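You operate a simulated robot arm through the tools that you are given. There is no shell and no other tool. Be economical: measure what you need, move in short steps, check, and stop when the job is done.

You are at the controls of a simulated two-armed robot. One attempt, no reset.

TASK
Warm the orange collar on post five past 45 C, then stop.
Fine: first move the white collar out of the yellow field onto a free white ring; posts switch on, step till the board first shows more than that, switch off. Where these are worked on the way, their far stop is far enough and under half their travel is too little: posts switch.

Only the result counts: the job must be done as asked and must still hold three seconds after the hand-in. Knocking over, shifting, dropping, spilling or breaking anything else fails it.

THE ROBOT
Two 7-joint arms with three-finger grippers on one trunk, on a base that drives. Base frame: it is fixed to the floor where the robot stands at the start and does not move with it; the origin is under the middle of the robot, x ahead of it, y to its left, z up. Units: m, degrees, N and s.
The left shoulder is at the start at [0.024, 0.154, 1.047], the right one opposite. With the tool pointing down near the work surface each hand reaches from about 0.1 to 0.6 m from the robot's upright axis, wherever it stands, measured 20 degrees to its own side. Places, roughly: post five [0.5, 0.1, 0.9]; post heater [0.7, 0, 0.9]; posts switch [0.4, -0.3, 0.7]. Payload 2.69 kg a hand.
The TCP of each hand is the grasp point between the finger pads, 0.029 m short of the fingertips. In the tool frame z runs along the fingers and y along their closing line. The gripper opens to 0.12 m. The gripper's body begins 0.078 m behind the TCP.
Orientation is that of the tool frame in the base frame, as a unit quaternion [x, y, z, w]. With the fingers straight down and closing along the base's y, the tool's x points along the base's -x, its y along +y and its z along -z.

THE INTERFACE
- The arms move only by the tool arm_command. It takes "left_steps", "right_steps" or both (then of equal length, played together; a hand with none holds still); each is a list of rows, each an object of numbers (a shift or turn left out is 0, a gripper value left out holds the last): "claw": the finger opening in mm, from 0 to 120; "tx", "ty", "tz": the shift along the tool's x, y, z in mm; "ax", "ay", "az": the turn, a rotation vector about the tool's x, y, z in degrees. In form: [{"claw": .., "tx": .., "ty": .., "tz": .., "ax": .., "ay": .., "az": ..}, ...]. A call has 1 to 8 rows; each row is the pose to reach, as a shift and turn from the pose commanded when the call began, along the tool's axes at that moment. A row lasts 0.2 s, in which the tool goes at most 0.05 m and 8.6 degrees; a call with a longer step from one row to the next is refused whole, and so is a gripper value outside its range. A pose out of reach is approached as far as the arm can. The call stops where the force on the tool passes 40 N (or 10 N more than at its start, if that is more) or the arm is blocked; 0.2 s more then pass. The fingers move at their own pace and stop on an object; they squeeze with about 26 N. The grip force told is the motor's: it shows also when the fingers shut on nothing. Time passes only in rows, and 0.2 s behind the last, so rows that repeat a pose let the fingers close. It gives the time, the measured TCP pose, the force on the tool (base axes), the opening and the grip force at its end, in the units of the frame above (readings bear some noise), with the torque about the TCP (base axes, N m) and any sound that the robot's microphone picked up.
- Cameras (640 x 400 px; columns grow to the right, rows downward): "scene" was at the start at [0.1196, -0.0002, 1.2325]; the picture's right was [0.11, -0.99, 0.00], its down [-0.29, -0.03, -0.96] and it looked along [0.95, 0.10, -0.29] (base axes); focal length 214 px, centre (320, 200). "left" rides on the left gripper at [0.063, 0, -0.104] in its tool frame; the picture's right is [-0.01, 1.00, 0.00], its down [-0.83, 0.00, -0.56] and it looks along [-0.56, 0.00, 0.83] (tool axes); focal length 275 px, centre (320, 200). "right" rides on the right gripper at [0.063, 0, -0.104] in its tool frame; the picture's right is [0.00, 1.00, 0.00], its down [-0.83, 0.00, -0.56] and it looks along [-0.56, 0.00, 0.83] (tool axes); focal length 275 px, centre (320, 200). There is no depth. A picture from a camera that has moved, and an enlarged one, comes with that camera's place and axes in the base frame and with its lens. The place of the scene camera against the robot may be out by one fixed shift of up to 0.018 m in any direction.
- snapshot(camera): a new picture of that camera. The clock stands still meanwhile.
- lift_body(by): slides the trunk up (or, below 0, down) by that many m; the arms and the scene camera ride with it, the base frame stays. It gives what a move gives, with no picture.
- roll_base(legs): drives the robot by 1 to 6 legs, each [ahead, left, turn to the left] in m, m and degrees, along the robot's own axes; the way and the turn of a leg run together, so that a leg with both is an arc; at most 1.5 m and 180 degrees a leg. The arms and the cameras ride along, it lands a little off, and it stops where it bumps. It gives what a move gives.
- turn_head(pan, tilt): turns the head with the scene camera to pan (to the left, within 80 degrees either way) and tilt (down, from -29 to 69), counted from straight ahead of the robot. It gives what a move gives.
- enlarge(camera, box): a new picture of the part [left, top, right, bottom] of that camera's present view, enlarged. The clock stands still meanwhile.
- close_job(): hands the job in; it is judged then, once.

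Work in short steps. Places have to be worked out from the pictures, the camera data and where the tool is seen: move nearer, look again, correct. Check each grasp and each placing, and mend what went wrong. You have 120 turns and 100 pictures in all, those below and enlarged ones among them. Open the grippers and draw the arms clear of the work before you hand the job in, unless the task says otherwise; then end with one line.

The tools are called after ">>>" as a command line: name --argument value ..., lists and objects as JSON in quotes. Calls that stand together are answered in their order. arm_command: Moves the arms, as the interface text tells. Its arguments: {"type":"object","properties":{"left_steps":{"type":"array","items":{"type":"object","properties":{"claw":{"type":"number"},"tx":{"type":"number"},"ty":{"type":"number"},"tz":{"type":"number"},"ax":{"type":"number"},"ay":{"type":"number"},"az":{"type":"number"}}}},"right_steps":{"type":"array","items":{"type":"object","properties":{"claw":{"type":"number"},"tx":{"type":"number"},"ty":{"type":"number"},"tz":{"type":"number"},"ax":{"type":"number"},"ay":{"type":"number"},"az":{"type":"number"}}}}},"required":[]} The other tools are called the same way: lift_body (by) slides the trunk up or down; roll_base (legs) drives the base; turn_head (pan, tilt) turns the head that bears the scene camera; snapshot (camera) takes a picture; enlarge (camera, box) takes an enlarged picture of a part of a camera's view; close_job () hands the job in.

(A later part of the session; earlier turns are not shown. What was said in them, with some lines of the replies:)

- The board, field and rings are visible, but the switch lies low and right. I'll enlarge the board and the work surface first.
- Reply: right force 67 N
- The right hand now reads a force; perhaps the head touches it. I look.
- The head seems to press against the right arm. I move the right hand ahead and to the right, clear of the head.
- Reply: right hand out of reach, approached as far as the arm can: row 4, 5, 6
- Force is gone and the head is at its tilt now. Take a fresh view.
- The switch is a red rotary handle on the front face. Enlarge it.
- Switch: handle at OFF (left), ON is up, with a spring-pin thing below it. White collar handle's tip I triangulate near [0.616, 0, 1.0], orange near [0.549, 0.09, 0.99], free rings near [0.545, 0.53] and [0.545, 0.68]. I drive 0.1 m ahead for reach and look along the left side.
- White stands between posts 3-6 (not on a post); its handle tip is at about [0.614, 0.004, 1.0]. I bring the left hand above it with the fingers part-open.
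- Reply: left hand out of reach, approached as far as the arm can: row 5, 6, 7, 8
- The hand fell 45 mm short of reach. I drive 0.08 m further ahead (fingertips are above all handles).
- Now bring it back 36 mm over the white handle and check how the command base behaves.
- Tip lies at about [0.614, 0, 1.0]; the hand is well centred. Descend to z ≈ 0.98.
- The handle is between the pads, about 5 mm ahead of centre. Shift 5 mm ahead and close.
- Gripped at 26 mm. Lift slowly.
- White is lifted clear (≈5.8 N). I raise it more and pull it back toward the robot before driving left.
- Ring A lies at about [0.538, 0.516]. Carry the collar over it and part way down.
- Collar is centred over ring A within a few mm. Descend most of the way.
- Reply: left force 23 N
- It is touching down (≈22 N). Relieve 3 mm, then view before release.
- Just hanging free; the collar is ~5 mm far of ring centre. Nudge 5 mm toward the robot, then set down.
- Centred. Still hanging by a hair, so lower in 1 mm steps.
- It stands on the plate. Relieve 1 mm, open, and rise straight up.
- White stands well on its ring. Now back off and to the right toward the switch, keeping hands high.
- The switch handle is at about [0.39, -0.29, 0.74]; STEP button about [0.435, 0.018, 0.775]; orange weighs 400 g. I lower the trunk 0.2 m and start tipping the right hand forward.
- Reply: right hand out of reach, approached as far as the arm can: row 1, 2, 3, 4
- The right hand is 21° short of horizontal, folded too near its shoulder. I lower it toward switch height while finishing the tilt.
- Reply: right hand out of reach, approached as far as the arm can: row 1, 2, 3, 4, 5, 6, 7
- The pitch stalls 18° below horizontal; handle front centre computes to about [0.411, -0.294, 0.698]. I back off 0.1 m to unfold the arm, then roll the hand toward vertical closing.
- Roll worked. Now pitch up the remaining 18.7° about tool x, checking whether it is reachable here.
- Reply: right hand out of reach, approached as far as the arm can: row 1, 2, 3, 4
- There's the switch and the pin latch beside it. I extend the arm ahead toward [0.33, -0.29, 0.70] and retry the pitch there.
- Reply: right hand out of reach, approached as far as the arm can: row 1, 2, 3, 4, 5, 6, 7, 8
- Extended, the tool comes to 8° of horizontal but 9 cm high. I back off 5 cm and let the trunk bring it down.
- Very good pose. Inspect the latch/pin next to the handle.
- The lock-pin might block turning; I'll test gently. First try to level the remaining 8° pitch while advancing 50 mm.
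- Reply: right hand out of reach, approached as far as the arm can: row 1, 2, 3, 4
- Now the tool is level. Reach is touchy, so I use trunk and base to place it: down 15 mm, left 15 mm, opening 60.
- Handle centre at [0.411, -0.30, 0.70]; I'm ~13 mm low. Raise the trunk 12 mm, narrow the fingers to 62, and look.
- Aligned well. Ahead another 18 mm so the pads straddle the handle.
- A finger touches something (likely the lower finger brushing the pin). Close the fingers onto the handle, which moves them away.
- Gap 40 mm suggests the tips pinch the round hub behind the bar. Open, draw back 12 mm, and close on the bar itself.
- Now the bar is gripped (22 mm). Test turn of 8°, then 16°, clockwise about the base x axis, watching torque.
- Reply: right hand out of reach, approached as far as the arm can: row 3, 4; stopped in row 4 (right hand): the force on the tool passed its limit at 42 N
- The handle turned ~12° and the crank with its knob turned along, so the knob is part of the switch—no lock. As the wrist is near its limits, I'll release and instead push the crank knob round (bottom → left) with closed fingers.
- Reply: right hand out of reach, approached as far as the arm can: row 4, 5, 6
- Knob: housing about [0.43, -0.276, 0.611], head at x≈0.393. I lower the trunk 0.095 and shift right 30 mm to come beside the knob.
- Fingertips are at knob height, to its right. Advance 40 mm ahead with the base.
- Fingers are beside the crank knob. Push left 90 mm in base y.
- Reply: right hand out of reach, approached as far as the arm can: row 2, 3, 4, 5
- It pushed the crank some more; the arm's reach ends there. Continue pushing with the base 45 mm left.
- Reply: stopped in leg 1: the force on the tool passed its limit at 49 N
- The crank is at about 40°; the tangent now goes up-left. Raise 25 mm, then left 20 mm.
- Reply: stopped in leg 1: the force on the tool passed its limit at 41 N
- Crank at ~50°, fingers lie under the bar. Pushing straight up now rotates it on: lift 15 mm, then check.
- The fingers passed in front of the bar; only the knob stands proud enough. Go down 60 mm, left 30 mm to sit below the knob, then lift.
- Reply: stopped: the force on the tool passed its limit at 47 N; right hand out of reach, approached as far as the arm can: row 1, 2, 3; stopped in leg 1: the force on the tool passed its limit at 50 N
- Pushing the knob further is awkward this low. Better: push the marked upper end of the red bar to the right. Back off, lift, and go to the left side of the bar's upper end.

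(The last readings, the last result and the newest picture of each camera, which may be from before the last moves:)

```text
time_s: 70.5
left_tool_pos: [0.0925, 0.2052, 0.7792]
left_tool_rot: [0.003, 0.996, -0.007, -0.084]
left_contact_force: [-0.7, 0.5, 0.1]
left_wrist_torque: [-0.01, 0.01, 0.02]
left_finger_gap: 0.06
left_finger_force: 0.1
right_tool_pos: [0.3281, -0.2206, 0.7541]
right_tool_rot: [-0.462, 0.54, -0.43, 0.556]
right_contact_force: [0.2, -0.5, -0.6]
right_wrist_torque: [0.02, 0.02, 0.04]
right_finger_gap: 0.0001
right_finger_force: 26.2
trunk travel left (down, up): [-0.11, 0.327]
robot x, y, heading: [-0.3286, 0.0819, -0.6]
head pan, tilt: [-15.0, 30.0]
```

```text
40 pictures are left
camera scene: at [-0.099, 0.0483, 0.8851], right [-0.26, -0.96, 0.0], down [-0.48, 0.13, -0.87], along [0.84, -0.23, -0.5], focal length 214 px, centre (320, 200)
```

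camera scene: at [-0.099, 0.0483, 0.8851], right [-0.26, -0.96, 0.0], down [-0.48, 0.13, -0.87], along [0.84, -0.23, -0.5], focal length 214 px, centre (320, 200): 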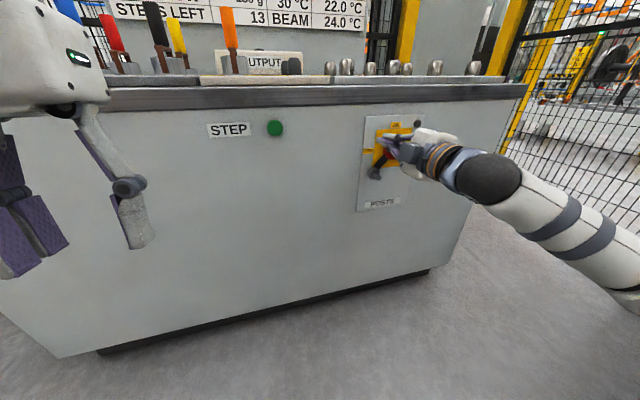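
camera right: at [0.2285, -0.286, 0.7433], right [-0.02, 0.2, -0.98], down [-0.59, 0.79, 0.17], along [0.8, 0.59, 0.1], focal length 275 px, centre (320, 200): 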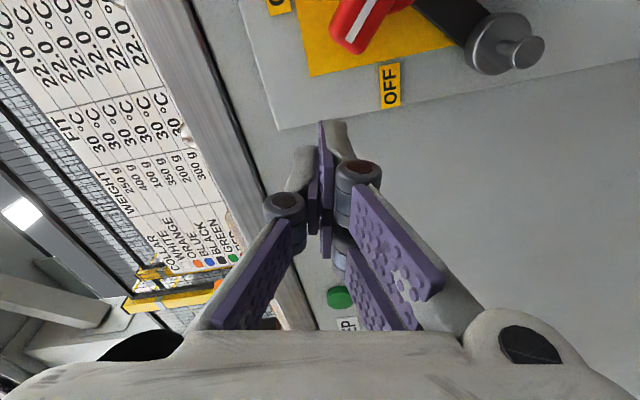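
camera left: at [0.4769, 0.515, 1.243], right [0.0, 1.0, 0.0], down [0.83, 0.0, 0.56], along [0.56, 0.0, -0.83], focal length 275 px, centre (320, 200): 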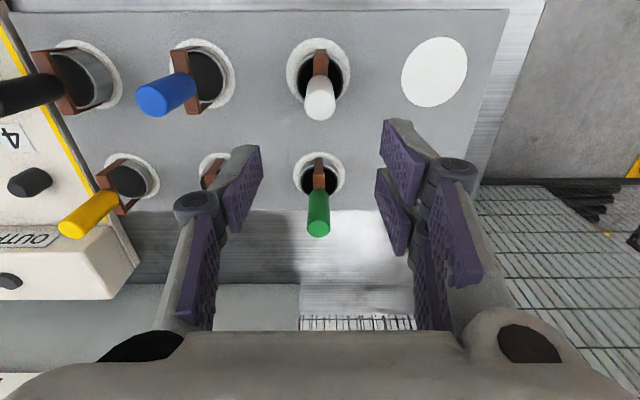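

Fingertips are left of the bar's upper end. Lower 12 mm, advance 70 mm, then push right 30 mm.

>>> lift_body --by -0.01

>>> roll_base --legs '[[0.065, 0, 0]]'

>>> roll_base --legs '[[0, -0.035, 0]]'

>>> snapshot --camera "right"

```text
time_s: 71.0
left_tool_pos: [0.0918, 0.2038, 0.7701]
left_tool_rot: [0.002, 0.997, -0.007, -0.082]
left_contact_force: [-0.3, -0.6, 0.7]
left_wrist_torque: [0.0, -0.03, -0.01]
left_finger_gap: 0.06
left_finger_force: 0.1
right_tool_pos: [0.3285, -0.2213, 0.7452]
right_tool_rot: [-0.462, 0.54, -0.43, 0.557]
right_contact_force: [0.1, 0.2, 0.5]
right_wrist_torque: [-0.04, 0.02, -0.01]
right_finger_gap: 0.0
right_finger_force: 26.2
trunk travel left (down, up): [-0.1, 0.337]
robot x, y, heading: [-0.3284, 0.0851, -0.4]
head pan, tilt: [-15.0, 30.0]
```

```text
time_s: 72.0
left_tool_pos: [0.1559, 0.2054, 0.7688]
left_tool_rot: [0.003, 0.996, -0.007, -0.084]
left_contact_force: [-0.3, -0.7, 0.1]
left_wrist_torque: [-0.01, 0.01, 0.01]
left_finger_gap: 0.06
left_finger_force: 0.1
right_tool_pos: [0.3934, -0.2209, 0.7454]
right_tool_rot: [-0.461, 0.54, -0.43, 0.557]
right_contact_force: [-0.2, -0.5, 0.2]
right_wrist_torque: [0.03, -0.01, 0.01]
right_finger_gap: 0.0004
right_finger_force: 25.5
trunk travel left (down, up): [-0.1, 0.337]
robot x, y, heading: [-0.2599, 0.0803, -0.4]
head pan, tilt: [-15.0, 30.0]
```

```text
time_s: 73.1
left_tool_pos: [0.1563, 0.1701, 0.7698]
left_tool_rot: [0.001, 0.997, -0.008, -0.083]
left_contact_force: [0.2, -0.7, -0.4]
left_wrist_torque: [0.01, 0.0, 0.0]
left_finger_gap: 0.0601
left_finger_force: 0.1
right_tool_pos: [0.3917, -0.248, 0.7536]
right_tool_rot: [-0.462, 0.529, -0.429, 0.568]
right_contact_force: [-1.0, 1.3, 2.8]
right_wrist_torque: [-0.03, 0.02, -0.05]
right_finger_gap: 0.0
right_finger_force: 25.9
trunk travel left (down, up): [-0.1, 0.337]
robot x, y, heading: [-0.2639, 0.0497, -0.5]
head pan, tilt: [-15.0, 30.0]
stopped in leg 1: the force on the tool passed its limit at 44 N (the readings are from after the stop); the commanded pose is now the measured one
```

```text
39 pictures are left
camera right: at [0.2941, -0.3163, 0.7398], right [0.0, 0.2, -0.98], down [-0.61, 0.77, 0.16], along [0.79, 0.6, 0.12], focal length 275 px, centre (320, 200)
```

right: 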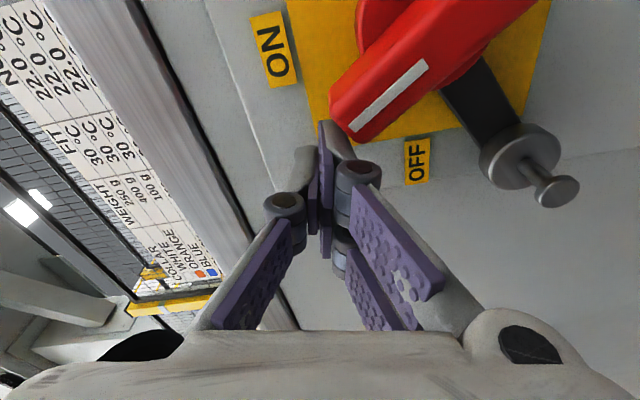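

The fingers wedge on the bar's end. Move left, 35 mm down so they bear on the bar's lower-left flank, then push right.

>>> roll_base --legs '[[0, 0.025, 0]]'

>>> lift_body --by -0.033

>>> roll_base --legs '[[0, -0.035, 0]]'

>>> snapshot --camera "right"

```text
time_s: 74.0
left_tool_pos: [0.157, 0.1947, 0.769]
left_tool_rot: [0.002, 0.997, -0.008, -0.083]
left_contact_force: [-0.2, 0.7, 1.0]
left_wrist_torque: [-0.01, 0.01, -0.01]
left_finger_gap: 0.0598
left_finger_force: 0.0
right_tool_pos: [0.3932, -0.2249, 0.7526]
right_tool_rot: [-0.461, 0.53, -0.43, 0.567]
right_contact_force: [0.4, 0.3, -0.7]
right_wrist_torque: [0.0, 0.02, -0.01]
right_finger_gap: 0.0002
right_finger_force: 26.2
trunk travel left (down, up): [-0.1, 0.337]
robot x, y, heading: [-0.2652, 0.0709, -0.0]
head pan, tilt: [-15.0, 30.0]
```

```text
time_s: 74.8
left_tool_pos: [0.1575, 0.1949, 0.7354]
left_tool_rot: [0.001, 0.996, -0.006, -0.084]
left_contact_force: [-0.3, 0.4, 0.1]
left_wrist_torque: [0.0, -0.03, -0.02]
left_finger_gap: 0.0598
left_finger_force: 0.0
right_tool_pos: [0.392, -0.225, 0.7203]
right_tool_rot: [-0.462, 0.53, -0.429, 0.567]
right_contact_force: [0.1, -0.1, -0.3]
right_wrist_torque: [0.01, 0.01, 0.0]
right_finger_gap: 0.0004
right_finger_force: 26.2
trunk travel left (down, up): [-0.067, 0.37]
robot x, y, heading: [-0.2629, 0.0733, 0.1]
head pan, tilt: [-15.0, 30.0]
```

```text
time_s: 75.7
left_tool_pos: [0.1572, 0.1592, 0.7361]
left_tool_rot: [0.001, 0.996, -0.008, -0.084]
left_contact_force: [-0.1, 0.0, -0.8]
left_wrist_torque: [-0.04, -0.05, 0.01]
left_finger_gap: 0.0604
left_finger_force: 0.1
right_tool_pos: [0.3924, -0.2596, 0.7193]
right_tool_rot: [-0.462, 0.53, -0.43, 0.566]
right_contact_force: [-0.6, -0.4, -0.2]
right_wrist_torque: [0.0, -0.01, -0.01]
right_finger_gap: 0.0
right_finger_force: 26.1
trunk travel left (down, up): [-0.067, 0.37]
robot x, y, heading: [-0.2617, 0.0385, -0.1]
head pan, tilt: [-15.0, 30.0]
```

```text
38 pictures are left
camera right: at [0.2942, -0.3274, 0.7062], right [0.0, 0.2, -0.98], down [-0.61, 0.78, 0.16], along [0.79, 0.6, 0.12], focal length 275 px, centre (320, 200)
```

right: 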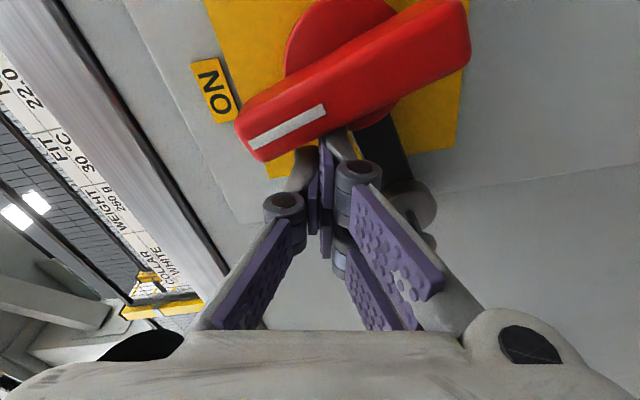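

The fingers now bear on the bar's flank. Raise 10 mm and push right 30 mm.

>>> lift_body --by 0.01

>>> roll_base --legs '[[0, -0.03, 0]]'

>>> snapshot --camera "right"

```text
time_s: 76.3
left_tool_pos: [0.1569, 0.1599, 0.7459]
left_tool_rot: [0.002, 0.997, -0.008, -0.082]
left_contact_force: [0.3, 0.2, 0.0]
left_wrist_torque: [0.03, -0.02, -0.03]
left_finger_gap: 0.0602
left_finger_force: 0.0
right_tool_pos: [0.3932, -0.2605, 0.7301]
right_tool_rot: [-0.462, 0.53, -0.43, 0.567]
right_contact_force: [0.0, 0.5, 0.5]
right_wrist_torque: [0.0, 0.01, 0.02]
right_finger_gap: 0.0
right_finger_force: 25.5
trunk travel left (down, up): [-0.077, 0.36]
robot x, y, heading: [-0.2627, 0.0347, -0.2]
head pan, tilt: [-15.0, 30.0]
```

```text
time_s: 77.2
left_tool_pos: [0.1555, 0.1425, 0.7452]
left_tool_rot: [0.0, 0.997, -0.007, -0.083]
left_contact_force: [-0.5, 0.5, -0.5]
left_wrist_torque: [0.01, 0.05, -0.03]
left_finger_gap: 0.0598
left_finger_force: 0.0
right_tool_pos: [0.3911, -0.2646, 0.7302]
right_tool_rot: [-0.468, 0.521, -0.42, 0.577]
right_contact_force: [-0.8, 2.3, 1.4]
right_wrist_torque: [-0.03, -0.03, 0.01]
right_finger_gap: 0.0001
right_finger_force: 25.8
trunk travel left (down, up): [-0.077, 0.36]
robot x, y, heading: [-0.2602, 0.0147, 0.1]
head pan, tilt: [-15.0, 30.0]
stopped in leg 1: the force on the tool passed its limit at 50 N (the readings are from after the stop); the commanded pose is now the measured one
```

```text
37 pictures are left
camera right: at [0.2956, -0.336, 0.716], right [0.0, 0.2, -0.98], down [-0.64, 0.75, 0.16], along [0.77, 0.63, 0.13], focal length 275 px, centre (320, 200)
```

right: 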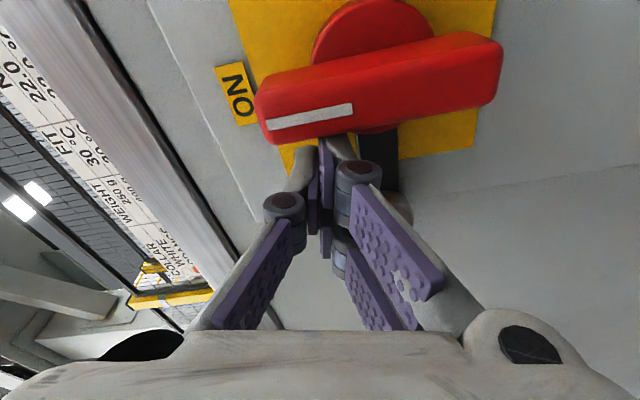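

The bar progressed to ~65°. Raise 10 mm for more leverage and push on.

>>> lift_body --by 0.01

>>> roll_base --legs '[[0, -0.03, 0]]'

>>> snapshot --camera "right"

```text
time_s: 77.8
left_tool_pos: [0.1557, 0.143, 0.7564]
left_tool_rot: [0.0, 0.997, -0.009, -0.082]
left_contact_force: [-0.6, -0.2, 0.5]
left_wrist_torque: [0.01, 0.0, 0.0]
left_finger_gap: 0.0601
left_finger_force: 0.1
right_tool_pos: [0.392, -0.264, 0.7424]
right_tool_rot: [-0.467, 0.521, -0.42, 0.577]
right_contact_force: [-0.9, 4.2, 1.8]
right_wrist_torque: [-0.02, -0.01, -0.03]
right_finger_gap: 0.0
right_finger_force: 26.4
trunk travel left (down, up): [-0.087, 0.35]
robot x, y, heading: [-0.2636, 0.0166, -0.1]
head pan, tilt: [-15.0, 30.0]
```

```text
time_s: 78.7
left_tool_pos: [0.1558, 0.1315, 0.7563]
left_tool_rot: [-0.001, 0.997, -0.008, -0.083]
left_contact_force: [0.4, -0.3, -0.6]
left_wrist_torque: [0.02, -0.01, 0.03]
left_finger_gap: 0.0602
left_finger_force: 0.0
right_tool_pos: [0.3913, -0.2639, 0.7395]
right_tool_rot: [-0.475, 0.514, -0.41, 0.585]
right_contact_force: [-0.5, 2.6, 1.6]
right_wrist_torque: [-0.04, -0.02, -0.06]
right_finger_gap: 0.0
right_finger_force: 25.8
trunk travel left (down, up): [-0.087, 0.35]
robot x, y, heading: [-0.2633, 0.0058, 0.3]
head pan, tilt: [-15.0, 30.0]
stopped in leg 1: the force on the tool passed its limit at 50 N (the readings are from after the stop); the commanded pose is now the measured one
```

```text
36 pictures are left
camera right: at [0.2969, -0.3392, 0.7251], right [-0.01, 0.21, -0.98], down [-0.66, 0.73, 0.16], along [0.75, 0.65, 0.13], focal length 275 px, centre (320, 200)
```

right: 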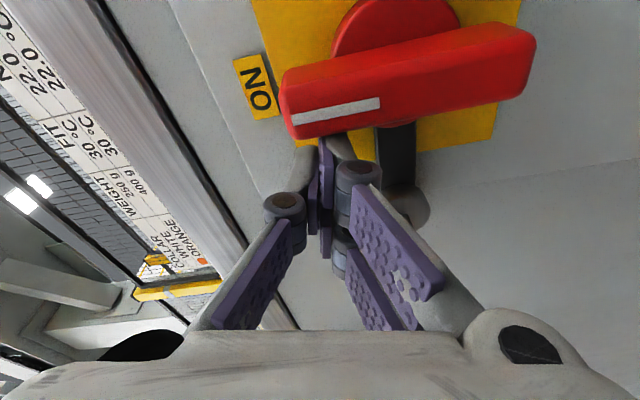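

The hand no longer gains and force is high — perhaps the stop. Back off slightly left and look from the scene camera.

>>> roll_base --legs '[[-0.05, 0.03, 0]]'

>>> enlarge --camera "scene" --box '[320, 90, 460, 220]'

>>> snapshot --camera "right"

```text
time_s: 79.6
left_tool_pos: [0.1054, 0.1596, 0.7567]
left_tool_rot: [-0.002, 0.997, -0.008, -0.083]
left_contact_force: [0.4, -0.2, 0.1]
left_wrist_torque: [0.02, 0.03, 0.0]
left_finger_gap: 0.0599
left_finger_force: 0.1
right_tool_pos: [0.3405, -0.2359, 0.7398]
right_tool_rot: [-0.474, 0.514, -0.411, 0.585]
right_contact_force: [0.3, -0.5, -0.2]
right_wrist_torque: [-0.03, 0.01, -0.04]
right_finger_gap: 0.0001
right_finger_force: 26.4
trunk travel left (down, up): [-0.087, 0.35]
robot x, y, heading: [-0.3139, 0.0358, -0.0]
head pan, tilt: [-15.0, 30.0]
```

```text
3.08 times, centred on (390, 155) of scene
camera zoom: at [-0.0747, 0.0021, 0.8579], right [-0.26, -0.97, 0.0], down [-0.48, 0.13, -0.87], along [0.84, -0.22, -0.5], focal length 660 px, centre (105, 338)
```

zoom: 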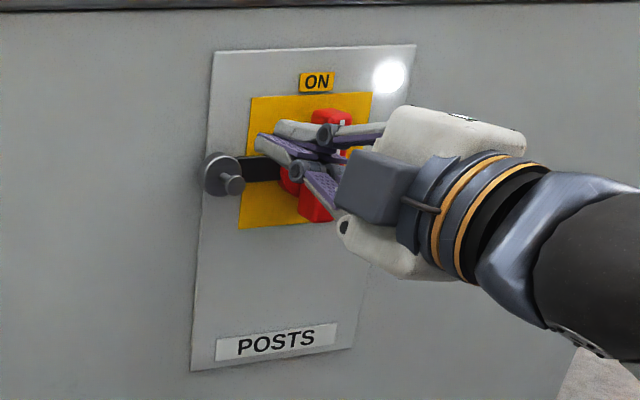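

```text
34 pictures are left
camera right: at [0.2467, -0.3104, 0.725], right [-0.01, 0.21, -0.98], down [-0.66, 0.73, 0.16], along [0.75, 0.65, 0.13], focal length 275 px, centre (320, 200)
```

right: 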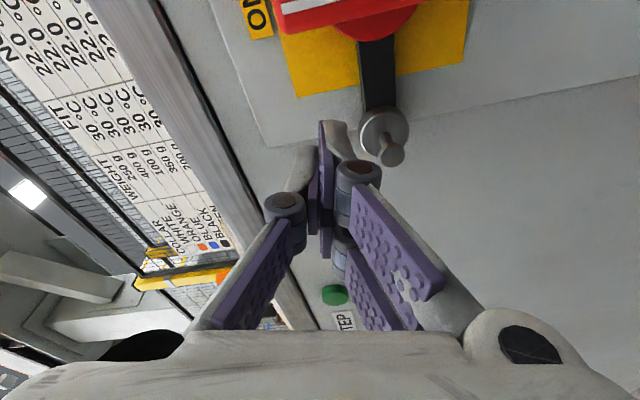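

The lamp is lit: the switch is ON. Now go to the STEP button (≈[0.44, 0.023, 0.775]): back 15 mm, left 0.258, up 35 mm.

>>> roll_base --legs '[[-0.015, 0, 0], [0, 0.258, 0]]'

>>> lift_body --by 0.035

>>> turn_head --pan 0 --tilt 5

>>> snapshot --camera "right"

>>> snapshot --camera "scene"

```text
time_s: 82.6
left_tool_pos: [0.091, 0.4181, 0.7564]
left_tool_rot: [-0.003, 0.997, -0.008, -0.083]
left_contact_force: [-0.8, -0.5, -0.3]
left_wrist_torque: [0.0, 0.0, 0.03]
left_finger_gap: 0.0602
left_finger_force: 0.0
right_tool_pos: [0.325, 0.0241, 0.7404]
right_tool_rot: [-0.475, 0.514, -0.409, 0.586]
right_contact_force: [0.1, 0.3, -0.6]
right_wrist_torque: [0.03, -0.03, 0.0]
right_finger_gap: 0.0002
right_finger_force: 25.7
trunk travel left (down, up): [-0.087, 0.35]
robot x, y, heading: [-0.3265, 0.2915, 0.1]
head pan, tilt: [-15.0, 30.0]
```

```text
time_s: 83.4
left_tool_pos: [0.09, 0.418, 0.7913]
left_tool_rot: [-0.002, 0.997, -0.008, -0.083]
left_contact_force: [0.4, 0.3, 0.2]
left_wrist_torque: [-0.02, 0.02, -0.01]
left_finger_gap: 0.0599
left_finger_force: 0.0
right_tool_pos: [0.3253, 0.0224, 0.7744]
right_tool_rot: [-0.474, 0.515, -0.409, 0.585]
right_contact_force: [-0.4, 0.4, 0.1]
right_wrist_torque: [-0.01, 0.01, -0.02]
right_finger_gap: 0.0001
right_finger_force: 26.0
trunk travel left (down, up): [-0.122, 0.315]
robot x, y, heading: [-0.3276, 0.2927, 0.2]
head pan, tilt: [-15.0, 30.0]
```

```text
time_s: 84.2
left_tool_pos: [0.0903, 0.419, 0.7909]
left_tool_rot: [-0.003, 0.996, -0.008, -0.083]
left_contact_force: [0.0, 0.1, 0.0]
left_wrist_torque: [0.0, 0.02, 0.04]
left_finger_gap: 0.06
left_finger_force: 0.0
right_tool_pos: [0.3262, 0.0233, 0.7762]
right_tool_rot: [-0.474, 0.514, -0.409, 0.586]
right_contact_force: [-0.2, 0.3, -0.4]
right_wrist_torque: [-0.01, 0.03, -0.01]
right_finger_gap: 0.0
right_finger_force: 25.8
trunk travel left (down, up): [-0.122, 0.315]
robot x, y, heading: [-0.3318, 0.2911, 0.1]
head pan, tilt: [0.0, 5.0]
```

```text
33 pictures are left
camera right: at [0.2316, -0.0519, 0.76], right [-0.01, 0.21, -0.98], down [-0.66, 0.73, 0.16], along [0.75, 0.65, 0.13], focal length 275 px, centre (320, 200)
```

right: 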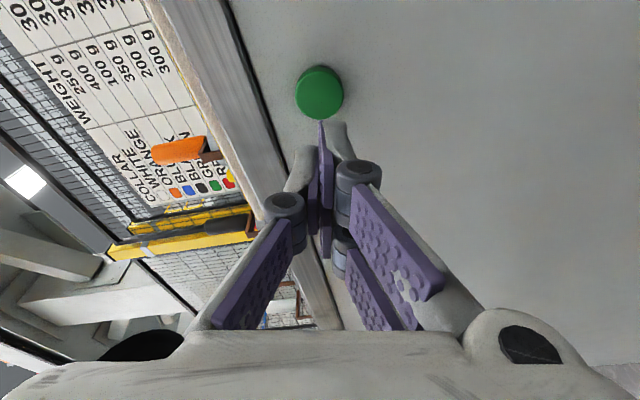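

```text
32 pictures are left
camera scene: at [-0.1002, 0.2833, 0.9397], right [0.0, -1.0, 0.0], down [-0.09, 0.0, -1.0], along [1.0, 0.0, -0.09], focal length 214 px, centre (320, 200)
```

scene: 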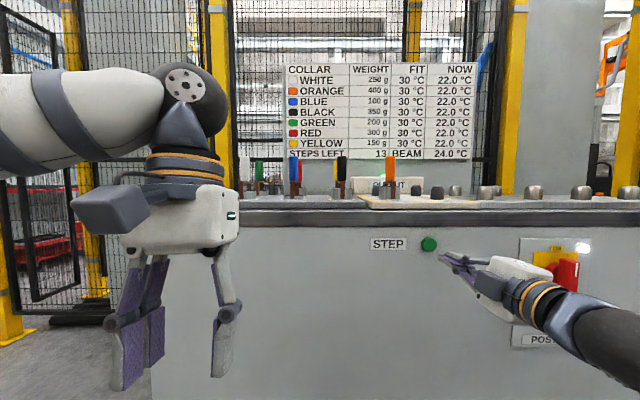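

Board is readable: all 22.0, 13 steps. Fingertips line up with the button; drive ahead 60 mm, then press with the arm.

>>> roll_base --legs '[[0.055, -0.003, 0]]'

>>> arm_command --right_steps '[{"tz": 5}, {"tz": 10}, {"tz": 15}, {"tz": 20}, {"tz": 25}, {"tz": 0}]'

>>> snapshot --camera "scene"

>>> snapshot --camera "right"

```text
time_s: 85.2
left_tool_pos: [0.1441, 0.4151, 0.7919]
left_tool_rot: [-0.001, 0.997, -0.008, -0.083]
left_contact_force: [0.0, 0.7, 0.8]
left_wrist_torque: [-0.02, 0.0, -0.03]
left_finger_gap: 0.0604
left_finger_force: 0.0
right_tool_pos: [0.3805, 0.0191, 0.775]
right_tool_rot: [-0.474, 0.514, -0.41, 0.585]
right_contact_force: [0.3, 0.7, 0.2]
right_wrist_torque: [-0.01, -0.01, 0.0]
right_finger_gap: 0.0
right_finger_force: 26.0
trunk travel left (down, up): [-0.122, 0.315]
robot x, y, heading: [-0.2774, 0.2905, 0.1]
head pan, tilt: [0.0, 5.0]
```

```text
time_s: 86.6
left_tool_pos: [0.1434, 0.4145, 0.7913]
left_tool_rot: [-0.001, 0.997, -0.008, -0.082]
left_contact_force: [0.4, 0.1, -0.1]
left_wrist_torque: [0.0, 0.0, -0.03]
left_finger_gap: 0.0598
left_finger_force: 0.0
right_tool_pos: [0.3793, 0.0196, 0.7758]
right_tool_rot: [-0.473, 0.515, -0.409, 0.585]
right_contact_force: [0.0, 0.2, 0.1]
right_wrist_torque: [-0.02, -0.01, 0.01]
right_finger_gap: 0.0
right_finger_force: 25.8
trunk travel left (down, up): [-0.122, 0.315]
robot x, y, heading: [-0.274, 0.2935, 0.2]
head pan, tilt: [0.0, 5.0]
heard: click
```

```text
31 pictures are left
camera scene: at [-0.0456, 0.2805, 0.9397], right [0.0, -1.0, 0.0], down [-0.09, 0.0, -1.0], along [1.0, 0.0, -0.09], focal length 214 px, centre (320, 200)
```

scene: 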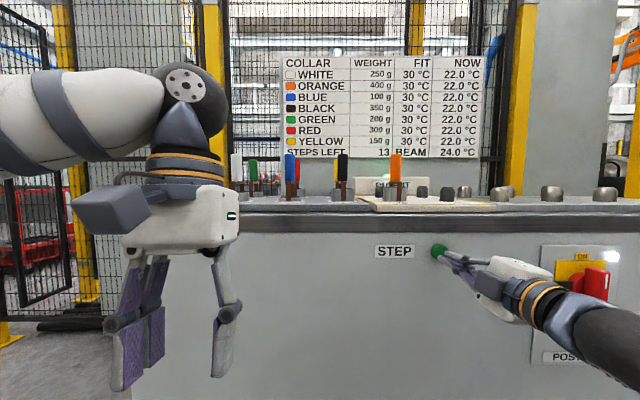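

```text
30 pictures are left
camera right: at [0.2864, -0.0548, 0.7601], right [-0.01, 0.21, -0.98], down [-0.66, 0.73, 0.16], along [0.75, 0.65, 0.13], focal length 275 px, centre (320, 200)
```

right: 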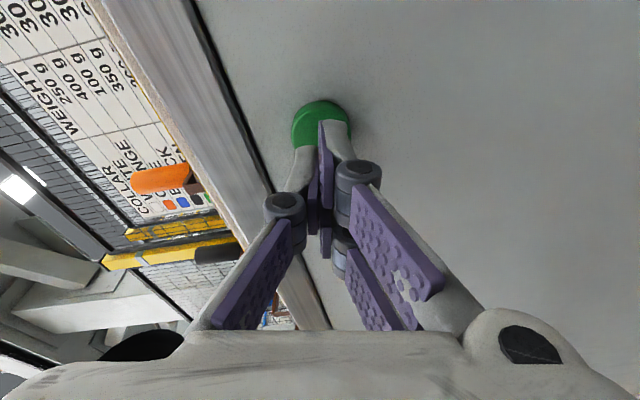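

A click was heard. Read the board closely.

>>> enlarge --camera "scene" --box '[270, 50, 490, 165]'

```text
2.91 times, centred on (380, 108) of scene
camera zoom: at [-0.0456, 0.2805, 0.9397], right [0.0, -1.0, 0.0], down [-0.09, 0.0, -1.0], along [1.0, 0.0, -0.09], focal length 624 px, centre (146, 469)
```

zoom: 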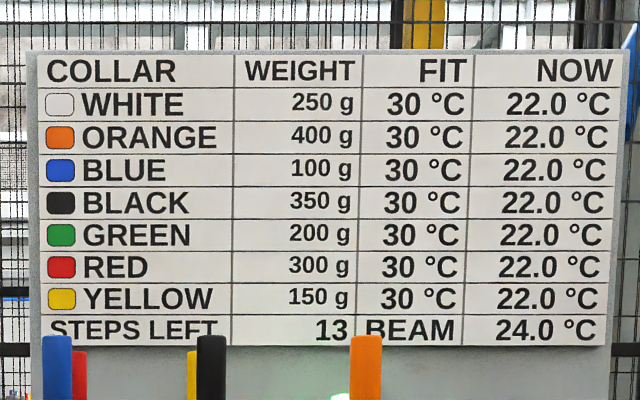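

No change yet; let one second pass and read again in case it lags.

>>> arm_command --right_steps '[{}, {}, {}, {}, {}, {}, {}, {}]'

>>> enlarge --camera "scene" --box '[270, 50, 490, 165]'

```text
time_s: 88.4
left_tool_pos: [0.1436, 0.4161, 0.7916]
left_tool_rot: [-0.002, 0.997, -0.008, -0.083]
left_contact_force: [-0.8, -0.3, 0.5]
left_wrist_torque: [0.01, 0.01, 0.02]
left_finger_gap: 0.0599
left_finger_force: 0.1
right_tool_pos: [0.3801, 0.0197, 0.7761]
right_tool_rot: [-0.474, 0.515, -0.41, 0.585]
right_contact_force: [0.7, 1.3, -0.1]
right_wrist_torque: [0.01, -0.03, 0.03]
right_finger_gap: 0.0
right_finger_force: 25.8
trunk travel left (down, up): [-0.122, 0.315]
robot x, y, heading: [-0.2749, 0.2868, 0.2]
head pan, tilt: [0.0, 5.0]
```

```text
2.91 times, centred on (380, 108) of scene
camera zoom: at [-0.0456, 0.2804, 0.9397], right [0.0, -1.0, 0.0], down [-0.09, 0.0, -1.0], along [1.0, 0.0, -0.09], focal length 624 px, centre (146, 469)
```

zoom: 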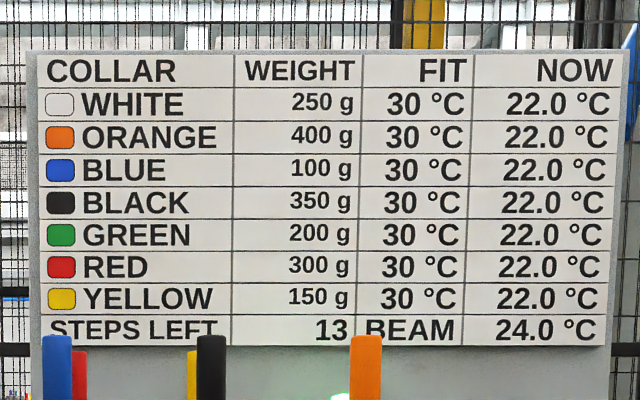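

No step counted. Press again, deeper and held a moment.

>>> arm_command --right_steps '[{"tz": 10}, {"tz": 20}, {"tz": 26}, {"tz": 30}, {"tz": 30}, {"tz": 30}]'

>>> enlarge --camera "scene" --box '[270, 50, 490, 165]'

```text
time_s: 89.8
left_tool_pos: [0.1435, 0.4145, 0.7913]
left_tool_rot: [-0.001, 0.997, -0.007, -0.083]
left_contact_force: [0.1, -0.8, 0.7]
left_wrist_torque: [0.02, 0.03, 0.0]
left_finger_gap: 0.0601
left_finger_force: 0.1
right_tool_pos: [0.4074, 0.0224, 0.7767]
right_tool_rot: [-0.474, 0.515, -0.41, 0.585]
right_contact_force: [-17.5, -3.7, -3.4]
right_wrist_torque: [0.0, 0.19, -0.35]
right_finger_gap: 0.0
right_finger_force: 26.4
trunk travel left (down, up): [-0.122, 0.315]
robot x, y, heading: [-0.2725, 0.2909, -0.1]
head pan, tilt: [0.0, 5.0]
heard: click
```

```text
2.91 times, centred on (380, 108) of scene
camera zoom: at [-0.0467, 0.28, 0.94], right [0.0, -1.0, 0.0], down [-0.09, 0.0, -1.0], along [1.0, 0.0, -0.09], focal length 624 px, centre (146, 469)
```

zoom: 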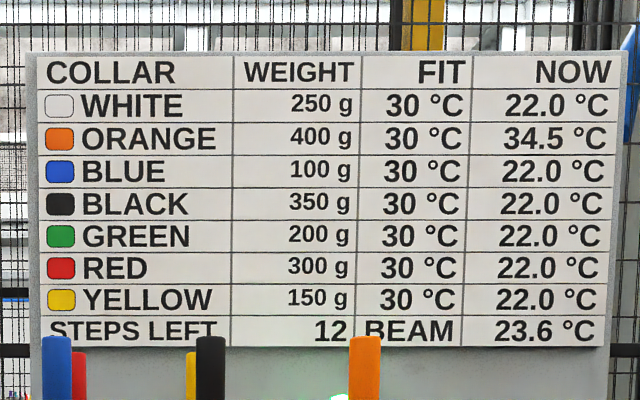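

One step counted: orange 34.5 °C, 12 left. Release and press again the same way.

>>> arm_command --right_steps '[{"tz": -15}, {"tz": -30}, {"tz": -30}, {"tz": -30}]'

>>> enlarge --camera "scene" --box '[270, 50, 490, 165]'

```text
time_s: 90.8
left_tool_pos: [0.1446, 0.4156, 0.79]
left_tool_rot: [-0.003, 0.997, -0.008, -0.082]
left_contact_force: [-0.3, -0.1, -0.5]
left_wrist_torque: [0.0, -0.01, -0.02]
left_finger_gap: 0.0599
left_finger_force: 0.0
right_tool_pos: [0.3789, 0.0181, 0.7752]
right_tool_rot: [-0.475, 0.515, -0.41, 0.585]
right_contact_force: [0.8, -0.1, 0.1]
right_wrist_torque: [-0.01, 0.03, -0.01]
right_finger_gap: 0.0
right_finger_force: 26.2
trunk travel left (down, up): [-0.122, 0.315]
robot x, y, heading: [-0.2751, 0.2928, 0.3]
head pan, tilt: [0.0, 5.0]
```

```text
2.91 times, centred on (380, 108) of scene
camera zoom: at [-0.0456, 0.2804, 0.9397], right [0.0, -1.0, 0.0], down [-0.09, 0.0, -1.0], along [1.0, 0.0, -0.09], focal length 624 px, centre (146, 469)
```

zoom: 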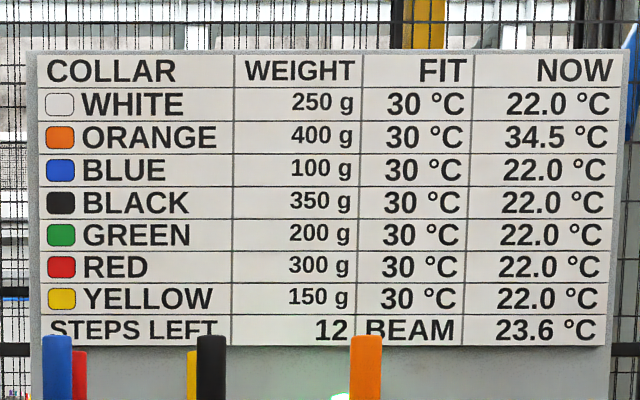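

Stable at 34.5. Second press, held, then released.

>>> arm_command --right_steps '[{"tz": 10}, {"tz": 20}, {"tz": 26}, {"tz": 30}, {"tz": 30}, {"tz": 30}, {"tz": 10}, {"tz": 0}]'

>>> enlarge --camera "scene" --box '[270, 50, 490, 165]'

```text
time_s: 92.6
left_tool_pos: [0.1446, 0.4148, 0.7915]
left_tool_rot: [-0.002, 0.997, -0.008, -0.083]
left_contact_force: [0.6, -0.1, -1.3]
left_wrist_torque: [-0.01, -0.02, -0.02]
left_finger_gap: 0.0601
left_finger_force: 0.2
right_tool_pos: [0.3798, 0.0202, 0.7756]
right_tool_rot: [-0.473, 0.514, -0.409, 0.586]
right_contact_force: [-0.2, -0.4, 0.3]
right_wrist_torque: [0.03, -0.01, -0.02]
right_finger_gap: 0.0001
right_finger_force: 25.7
trunk travel left (down, up): [-0.122, 0.315]
robot x, y, heading: [-0.2745, 0.2923, 0.1]
head pan, tilt: [0.0, 5.0]
heard: click
```

```text
2.91 times, centred on (380, 108) of scene
camera zoom: at [-0.0455, 0.2805, 0.9397], right [0.0, -1.0, 0.0], down [-0.09, 0.0, -1.0], along [1.0, 0.0, -0.09], focal length 624 px, centre (146, 469)
```

zoom: 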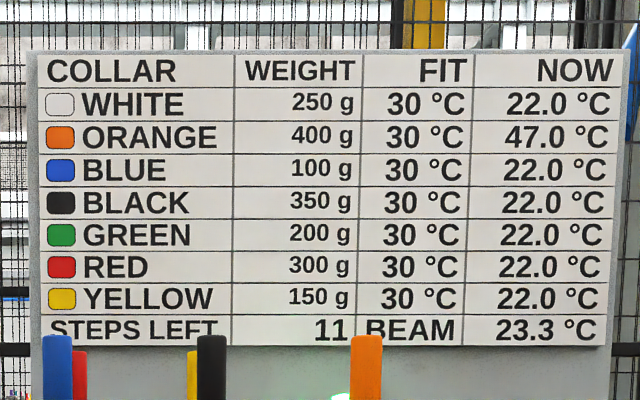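

Orange is 47.0 °C (> 45). Now switch off: withdraw and go to the right of the red bar's upper end, to push it back left and down.

>>> roll_base --legs '[[-0.055, 0, 0], [0, -0.355, 0]]'

>>> lift_body --by -0.032

>>> turn_head --pan -10 --tilt 25

>>> snapshot --camera "right"

>>> snapshot --camera "scene"

```text
time_s: 96.5
left_tool_pos: [0.0904, 0.0592, 0.7918]
left_tool_rot: [-0.002, 0.997, -0.008, -0.083]
left_contact_force: [-0.2, 0.2, 0.5]
left_wrist_torque: [-0.02, -0.02, -0.02]
left_finger_gap: 0.0601
left_finger_force: 0.0
right_tool_pos: [0.3261, -0.3361, 0.7754]
right_tool_rot: [-0.475, 0.514, -0.409, 0.586]
right_contact_force: [-0.4, -0.4, 0.1]
right_wrist_torque: [0.0, 0.01, -0.03]
right_finger_gap: 0.0001
right_finger_force: 26.2
trunk travel left (down, up): [-0.122, 0.315]
robot x, y, heading: [-0.3298, -0.0662, 0.2]
head pan, tilt: [0.0, 5.0]
```

```text
time_s: 97.2
left_tool_pos: [0.0909, 0.0584, 0.7601]
left_tool_rot: [-0.002, 0.997, -0.008, -0.083]
left_contact_force: [0.5, -0.5, 0.5]
left_wrist_torque: [0.01, -0.02, 0.04]
left_finger_gap: 0.0599
left_finger_force: 0.0
right_tool_pos: [0.3262, -0.3365, 0.7433]
right_tool_rot: [-0.474, 0.514, -0.411, 0.585]
right_contact_force: [0.6, 0.8, 0.0]
right_wrist_torque: [0.03, 0.0, -0.01]
right_finger_gap: 0.0
right_finger_force: 26.3
trunk travel left (down, up): [-0.09, 0.347]
robot x, y, heading: [-0.3313, -0.0637, 0.3]
head pan, tilt: [0.0, 5.0]
```

```text
time_s: 98.0
left_tool_pos: [0.0903, 0.059, 0.7594]
left_tool_rot: [-0.003, 0.996, -0.008, -0.083]
left_contact_force: [0.8, -0.3, -1.0]
left_wrist_torque: [-0.03, 0.03, 0.01]
left_finger_gap: 0.0601
left_finger_force: 0.0
right_tool_pos: [0.3261, -0.3358, 0.7448]
right_tool_rot: [-0.474, 0.515, -0.41, 0.585]
right_contact_force: [1.3, 0.1, 0.2]
right_wrist_torque: [0.01, -0.01, 0.02]
right_finger_gap: 0.0001
right_finger_force: 26.5
trunk travel left (down, up): [-0.09, 0.347]
robot x, y, heading: [-0.326, -0.0634, 0.4]
head pan, tilt: [-10.0, 25.0]
```

```text
24 pictures are left
camera right: at [0.2325, -0.4108, 0.7279], right [-0.01, 0.21, -0.98], down [-0.66, 0.73, 0.16], along [0.75, 0.65, 0.13], focal length 275 px, centre (320, 200)
```

right: 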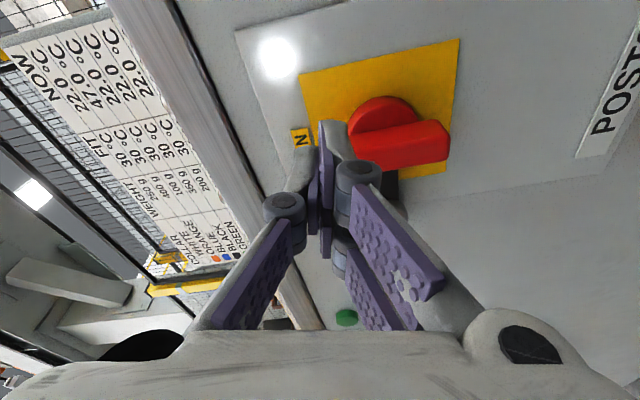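

```text
23 pictures are left
camera scene: at [-0.0871, -0.0916, 0.8695], right [-0.17, -0.99, 0.0], down [-0.42, 0.07, -0.91], along [0.89, -0.15, -0.42], focal length 214 px, centre (320, 200)
```

scene: 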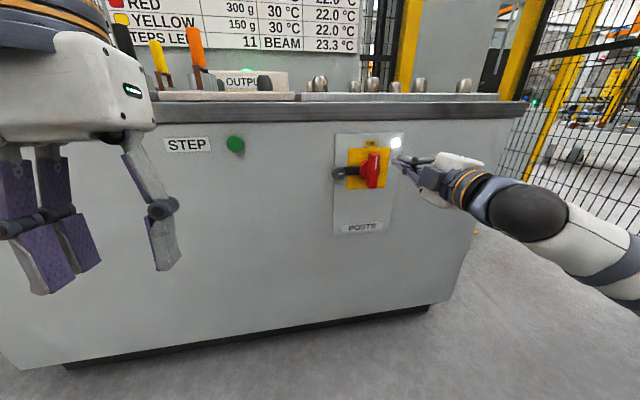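

Bar vertical, fingers right of its upper end. Advance 62 mm, then push left.

>>> roll_base --legs '[[0.064, -0.004, 0]]'

>>> roll_base --legs '[[0, 0.05, 0]]'

>>> snapshot --camera "right"

```text
time_s: 99.0
left_tool_pos: [0.1537, 0.0561, 0.7599]
left_tool_rot: [-0.002, 0.997, -0.008, -0.083]
left_contact_force: [-0.5, -0.3, 0.8]
left_wrist_torque: [-0.02, 0.01, -0.01]
left_finger_gap: 0.06
left_finger_force: 0.1
right_tool_pos: [0.3897, -0.3395, 0.743]
right_tool_rot: [-0.475, 0.514, -0.409, 0.586]
right_contact_force: [0.2, 0.4, -0.3]
right_wrist_torque: [0.02, -0.01, 0.02]
right_finger_gap: 0.0
right_finger_force: 25.9
trunk travel left (down, up): [-0.09, 0.347]
robot x, y, heading: [-0.2623, -0.0676, 0.4]
head pan, tilt: [-10.0, 25.0]
```

```text
time_s: 100.1
left_tool_pos: [0.1544, 0.1054, 0.7591]
left_tool_rot: [-0.003, 0.997, -0.009, -0.083]
left_contact_force: [-0.2, 0.4, 1.1]
left_wrist_torque: [0.0, 0.0, -0.01]
left_finger_gap: 0.0602
left_finger_force: 0.1
right_tool_pos: [0.3898, -0.2893, 0.7427]
right_tool_rot: [-0.474, 0.514, -0.41, 0.586]
right_contact_force: [-0.1, -1.0, -0.5]
right_wrist_torque: [0.0, -0.03, -0.01]
right_finger_gap: 0.0001
right_finger_force: 25.7
trunk travel left (down, up): [-0.09, 0.347]
robot x, y, heading: [-0.2628, -0.0219, 0.2]
head pan, tilt: [-10.0, 25.0]
```

```text
22 pictures are left
camera right: at [0.2958, -0.3639, 0.7278], right [-0.01, 0.21, -0.98], down [-0.66, 0.73, 0.16], along [0.75, 0.65, 0.13], focal length 275 px, centre (320, 200)
```

right: 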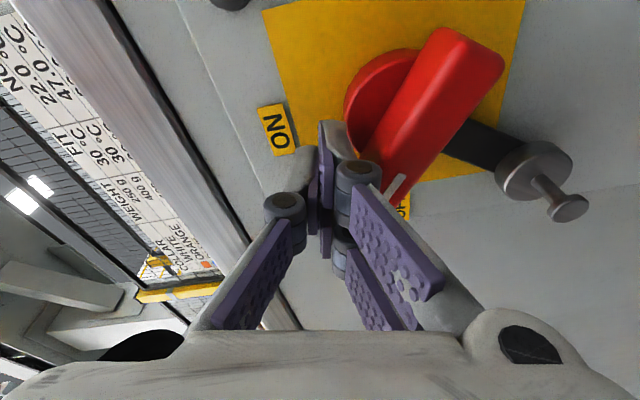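

Lamp is off, bar about half way. Continue: left 25 mm, then down to the OFF stop.

>>> roll_base --legs '[[0, 0.025, 0]]'

>>> lift_body --by -0.03

>>> snapshot --camera "right"

```text
time_s: 101.0
left_tool_pos: [0.153, 0.1312, 0.7595]
left_tool_rot: [-0.002, 0.997, -0.008, -0.083]
left_contact_force: [0.1, 0.2, -0.5]
left_wrist_torque: [0.01, -0.03, 0.03]
left_finger_gap: 0.0598
left_finger_force: 0.0
right_tool_pos: [0.3879, -0.2654, 0.7431]
right_tool_rot: [-0.475, 0.514, -0.409, 0.586]
right_contact_force: [-0.1, 0.4, -0.1]
right_wrist_torque: [-0.01, -0.04, 0.03]
right_finger_gap: 0.0001
right_finger_force: 26.1
trunk travel left (down, up): [-0.09, 0.347]
robot x, y, heading: [-0.2642, 0.0044, 0.2]
head pan, tilt: [-10.0, 25.0]
```

```text
time_s: 101.6
left_tool_pos: [0.1569, 0.1315, 0.7321]
left_tool_rot: [-0.002, 0.996, -0.008, -0.085]
left_contact_force: [0.5, 0.4, -0.1]
left_wrist_torque: [0.01, -0.01, 0.0]
left_finger_gap: 0.0597
left_finger_force: 0.1
right_tool_pos: [0.39, -0.2633, 0.7279]
right_tool_rot: [-0.471, 0.506, -0.414, 0.593]
right_contact_force: [-1.1, 2.4, 8.9]
right_wrist_torque: [-0.06, 0.01, 0.0]
right_finger_gap: 0.0
right_finger_force: 26.3
trunk travel left (down, up): [-0.066, 0.372]
robot x, y, heading: [-0.2642, 0.0049, 0.2]
head pan, tilt: [-10.0, 25.0]
stopped: the force on the tool passed its limit at 49 N (the readings are from after the stop); the commanded pose is now the measured one
```

```text
21 pictures are left
camera right: at [0.2965, -0.3383, 0.7105], right [0.02, 0.21, -0.98], down [-0.67, 0.73, 0.14], along [0.74, 0.65, 0.15], focal length 275 px, centre (320, 200)
```

right: 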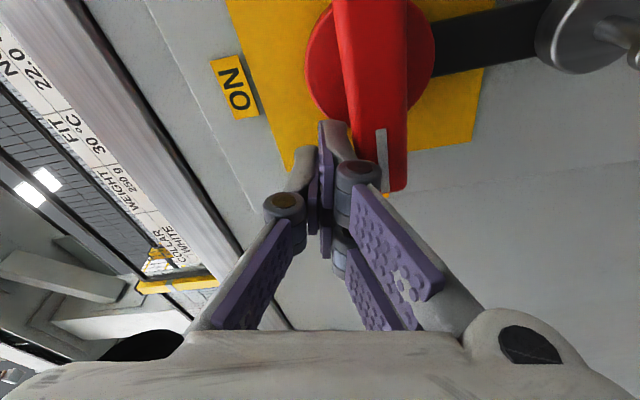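

It looks at the OFF stop. Lift off the bar, withdraw and check.

>>> lift_body --by 0.02

>>> roll_base --legs '[[-0.1, -0.0, 0], [0, -0.1, 0]]'

>>> snapshot --camera "scene"

>>> enlarge --camera "right" --box '[200, 0, 640, 200]'

```text
time_s: 102.2
left_tool_pos: [0.157, 0.1316, 0.7526]
left_tool_rot: [-0.002, 0.996, -0.007, -0.086]
left_contact_force: [0.1, -0.3, 0.1]
left_wrist_torque: [0.05, -0.01, 0.01]
left_finger_gap: 0.0601
left_finger_force: 0.1
right_tool_pos: [0.3912, -0.2645, 0.7454]
right_tool_rot: [-0.471, 0.508, -0.414, 0.591]
right_contact_force: [0.2, 0.5, 1.0]
right_wrist_torque: [-0.02, -0.02, 0.04]
right_finger_gap: 0.0
right_finger_force: 25.9
trunk travel left (down, up): [-0.086, 0.352]
robot x, y, heading: [-0.2647, 0.0075, 0.1]
head pan, tilt: [-10.0, 25.0]
```

```text
time_s: 104.4
left_tool_pos: [0.0552, 0.0315, 0.7529]
left_tool_rot: [-0.003, 0.996, -0.009, -0.085]
left_contact_force: [0.2, -1.3, -0.2]
left_wrist_torque: [0.01, -0.02, 0.04]
left_finger_gap: 0.0598
left_finger_force: 0.1
right_tool_pos: [0.2902, -0.363, 0.7465]
right_tool_rot: [-0.471, 0.507, -0.413, 0.591]
right_contact_force: [0.0, 1.2, -0.2]
right_wrist_torque: [0.01, 0.0, 0.03]
right_finger_gap: 0.0
right_finger_force: 26.1
trunk travel left (down, up): [-0.086, 0.352]
robot x, y, heading: [-0.3631, -0.0955, -0.0]
head pan, tilt: [-10.0, 25.0]
```

```text
20 pictures are left
camera scene: at [-0.1218, -0.1189, 0.8639], right [-0.17, -0.99, 0.0], down [-0.42, 0.07, -0.91], along [0.89, -0.15, -0.42], focal length 214 px, centre (320, 200)
```

scene: 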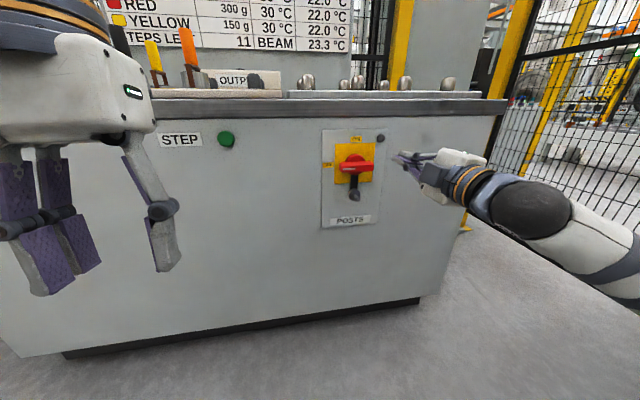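

```text
1.45 times, centred on (420, 100) of right
camera zoom: at [0.1973, -0.438, 0.7292], right [0.01, 0.21, -0.98], down [-0.67, 0.73, 0.15], along [0.74, 0.65, 0.15], focal length 400 px, centre (174, 346)
```

zoom: 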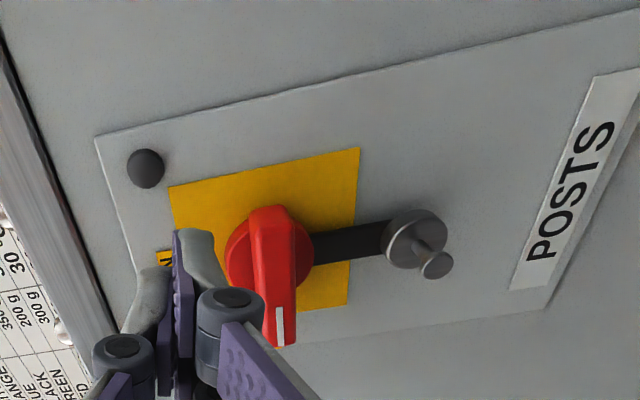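

Switch is back at OFF, lamp dark. Open the right gripper, drive further back, raise the trunk and check board and collars.

>>> roll_base --legs '[[-0.12, 0.15, 0]]'

>>> arm_command --right_steps '[{"claw": 80}, {}, {}]' --left_steps '[{"claw": 80}, {}, {}]'

>>> lift_body --by 0.25

>>> turn_head --pan 0 --tilt 15

>>> snapshot --camera "scene"

```text
time_s: 106.2
left_tool_pos: [-0.0654, 0.181, 0.7532]
left_tool_rot: [-0.003, 0.996, -0.009, -0.086]
left_contact_force: [0.3, 0.8, 0.1]
left_wrist_torque: [-0.01, -0.02, 0.0]
left_finger_gap: 0.0602
left_finger_force: 0.0
right_tool_pos: [0.1701, -0.2132, 0.7464]
right_tool_rot: [-0.472, 0.507, -0.414, 0.591]
right_contact_force: [0.3, -0.3, 0.5]
right_wrist_torque: [0.02, 0.0, 0.02]
right_finger_gap: 0.0001
right_finger_force: 26.4
trunk travel left (down, up): [-0.086, 0.352]
robot x, y, heading: [-0.4838, 0.0535, 0.2]
head pan, tilt: [-10.0, 25.0]
```

```text
time_s: 107.0
left_tool_pos: [-0.0639, 0.1802, 0.7536]
left_tool_rot: [-0.002, 0.996, -0.008, -0.085]
left_contact_force: [0.1, 0.6, 0.1]
left_wrist_torque: [0.01, 0.01, -0.02]
left_finger_gap: 0.0801
left_finger_force: 0.0
right_tool_pos: [0.1696, -0.2131, 0.7463]
right_tool_rot: [-0.472, 0.507, -0.413, 0.592]
right_contact_force: [0.9, -0.6, 0.0]
right_wrist_torque: [0.01, -0.04, -0.01]
right_finger_gap: 0.0797
right_finger_force: 0.2
trunk travel left (down, up): [-0.086, 0.352]
robot x, y, heading: [-0.4828, 0.0527, 0.3]
head pan, tilt: [-10.0, 25.0]
```

```text
time_s: 109.6
left_tool_pos: [-0.0636, 0.1817, 1.0022]
left_tool_rot: [-0.002, 0.996, -0.009, -0.085]
left_contact_force: [0.1, 0.3, 0.7]
left_wrist_torque: [-0.02, 0.05, -0.02]
left_finger_gap: 0.0798
left_finger_force: 0.1
right_tool_pos: [0.1702, -0.2141, 0.997]
right_tool_rot: [-0.471, 0.507, -0.414, 0.591]
right_contact_force: [0.0, 0.9, 0.1]
right_wrist_torque: [-0.04, 0.0, 0.01]
right_finger_gap: 0.0799
right_finger_force: 0.0
trunk travel left (down, up): [-0.336, 0.102]
robot x, y, heading: [-0.4858, 0.0551, 0.2]
head pan, tilt: [-10.0, 25.0]
```

```text
time_s: 110.3
left_tool_pos: [-0.0638, 0.1819, 1.0029]
left_tool_rot: [-0.002, 0.996, -0.008, -0.086]
left_contact_force: [-0.3, -0.2, -0.4]
left_wrist_torque: [0.01, -0.02, 0.01]
left_finger_gap: 0.0802
left_finger_force: 0.0
right_tool_pos: [0.1698, -0.2145, 0.9959]
right_tool_rot: [-0.471, 0.508, -0.414, 0.591]
right_contact_force: [-0.6, 1.1, 0.2]
right_wrist_torque: [0.03, 0.02, 0.0]
right_finger_gap: 0.08
right_finger_force: 0.1
trunk travel left (down, up): [-0.336, 0.102]
robot x, y, heading: [-0.4879, 0.0585, 0.5]
head pan, tilt: [0.0, 15.0]
```

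```text
18 pictures are left
camera scene: at [-0.3175, 0.0461, 1.1483], right [0.0, -1.0, 0.0], down [-0.26, 0.0, -0.97], along [0.97, 0.0, -0.26], focal length 214 px, centre (320, 200)
```

scene: 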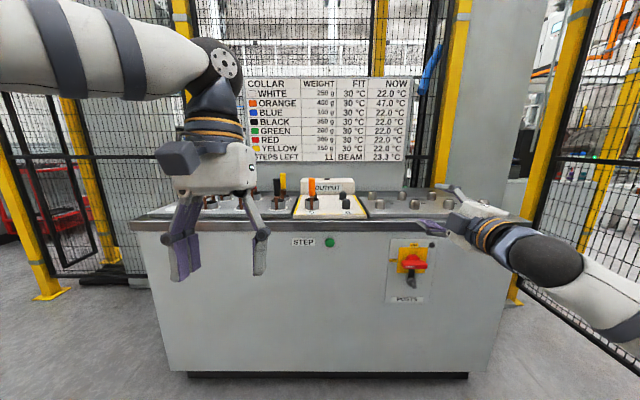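

All looks in order; one last zoom on switch and posts.

>>> enlarge --camera "scene" --box '[370, 225, 450, 310]'

>>> enlarge --camera "scene" --box '[190, 160, 390, 260]'

```text
4.71 times, centred on (410, 268) of scene
camera zoom: at [-0.3175, 0.0461, 1.1483], right [0.0, -1.0, 0.0], down [-0.26, 0.0, -0.97], along [0.97, 0.0, -0.26], focal length 1009 px, centre (-104, -118)
```

zoom: 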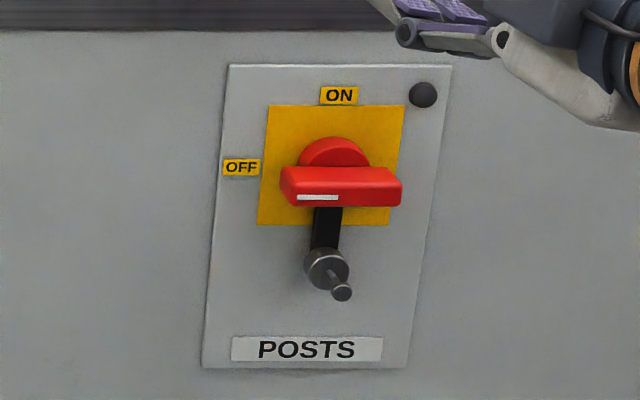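

```text
3.20 times, centred on (290, 210) of scene
camera zoom: at [-0.3175, 0.0461, 1.1483], right [0.0, -1.0, 0.0], down [-0.26, 0.0, -0.97], along [0.97, 0.0, -0.26], focal length 686 px, centre (416, 168)
```

zoom: 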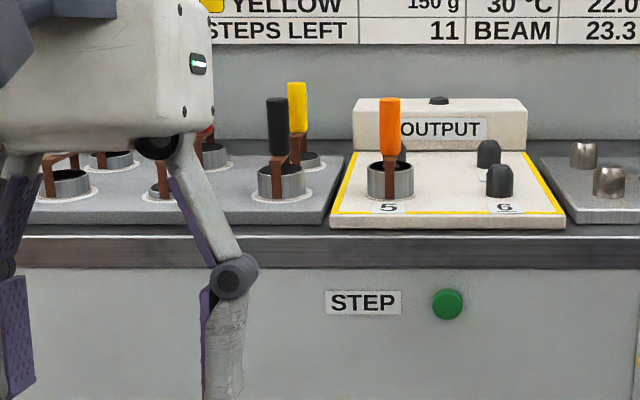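

Switch fully OFF, orange on post five at 47.0 °C, white on its ring, hands clear and open. Hand in.

>>> close_job

```text
The job is handed in.
```

The orange collar on post five is at 47.0 °C, reached on the second step, with the white collar moved first to a free white ring, the posts switch back at OFF, and both hands open and clear.
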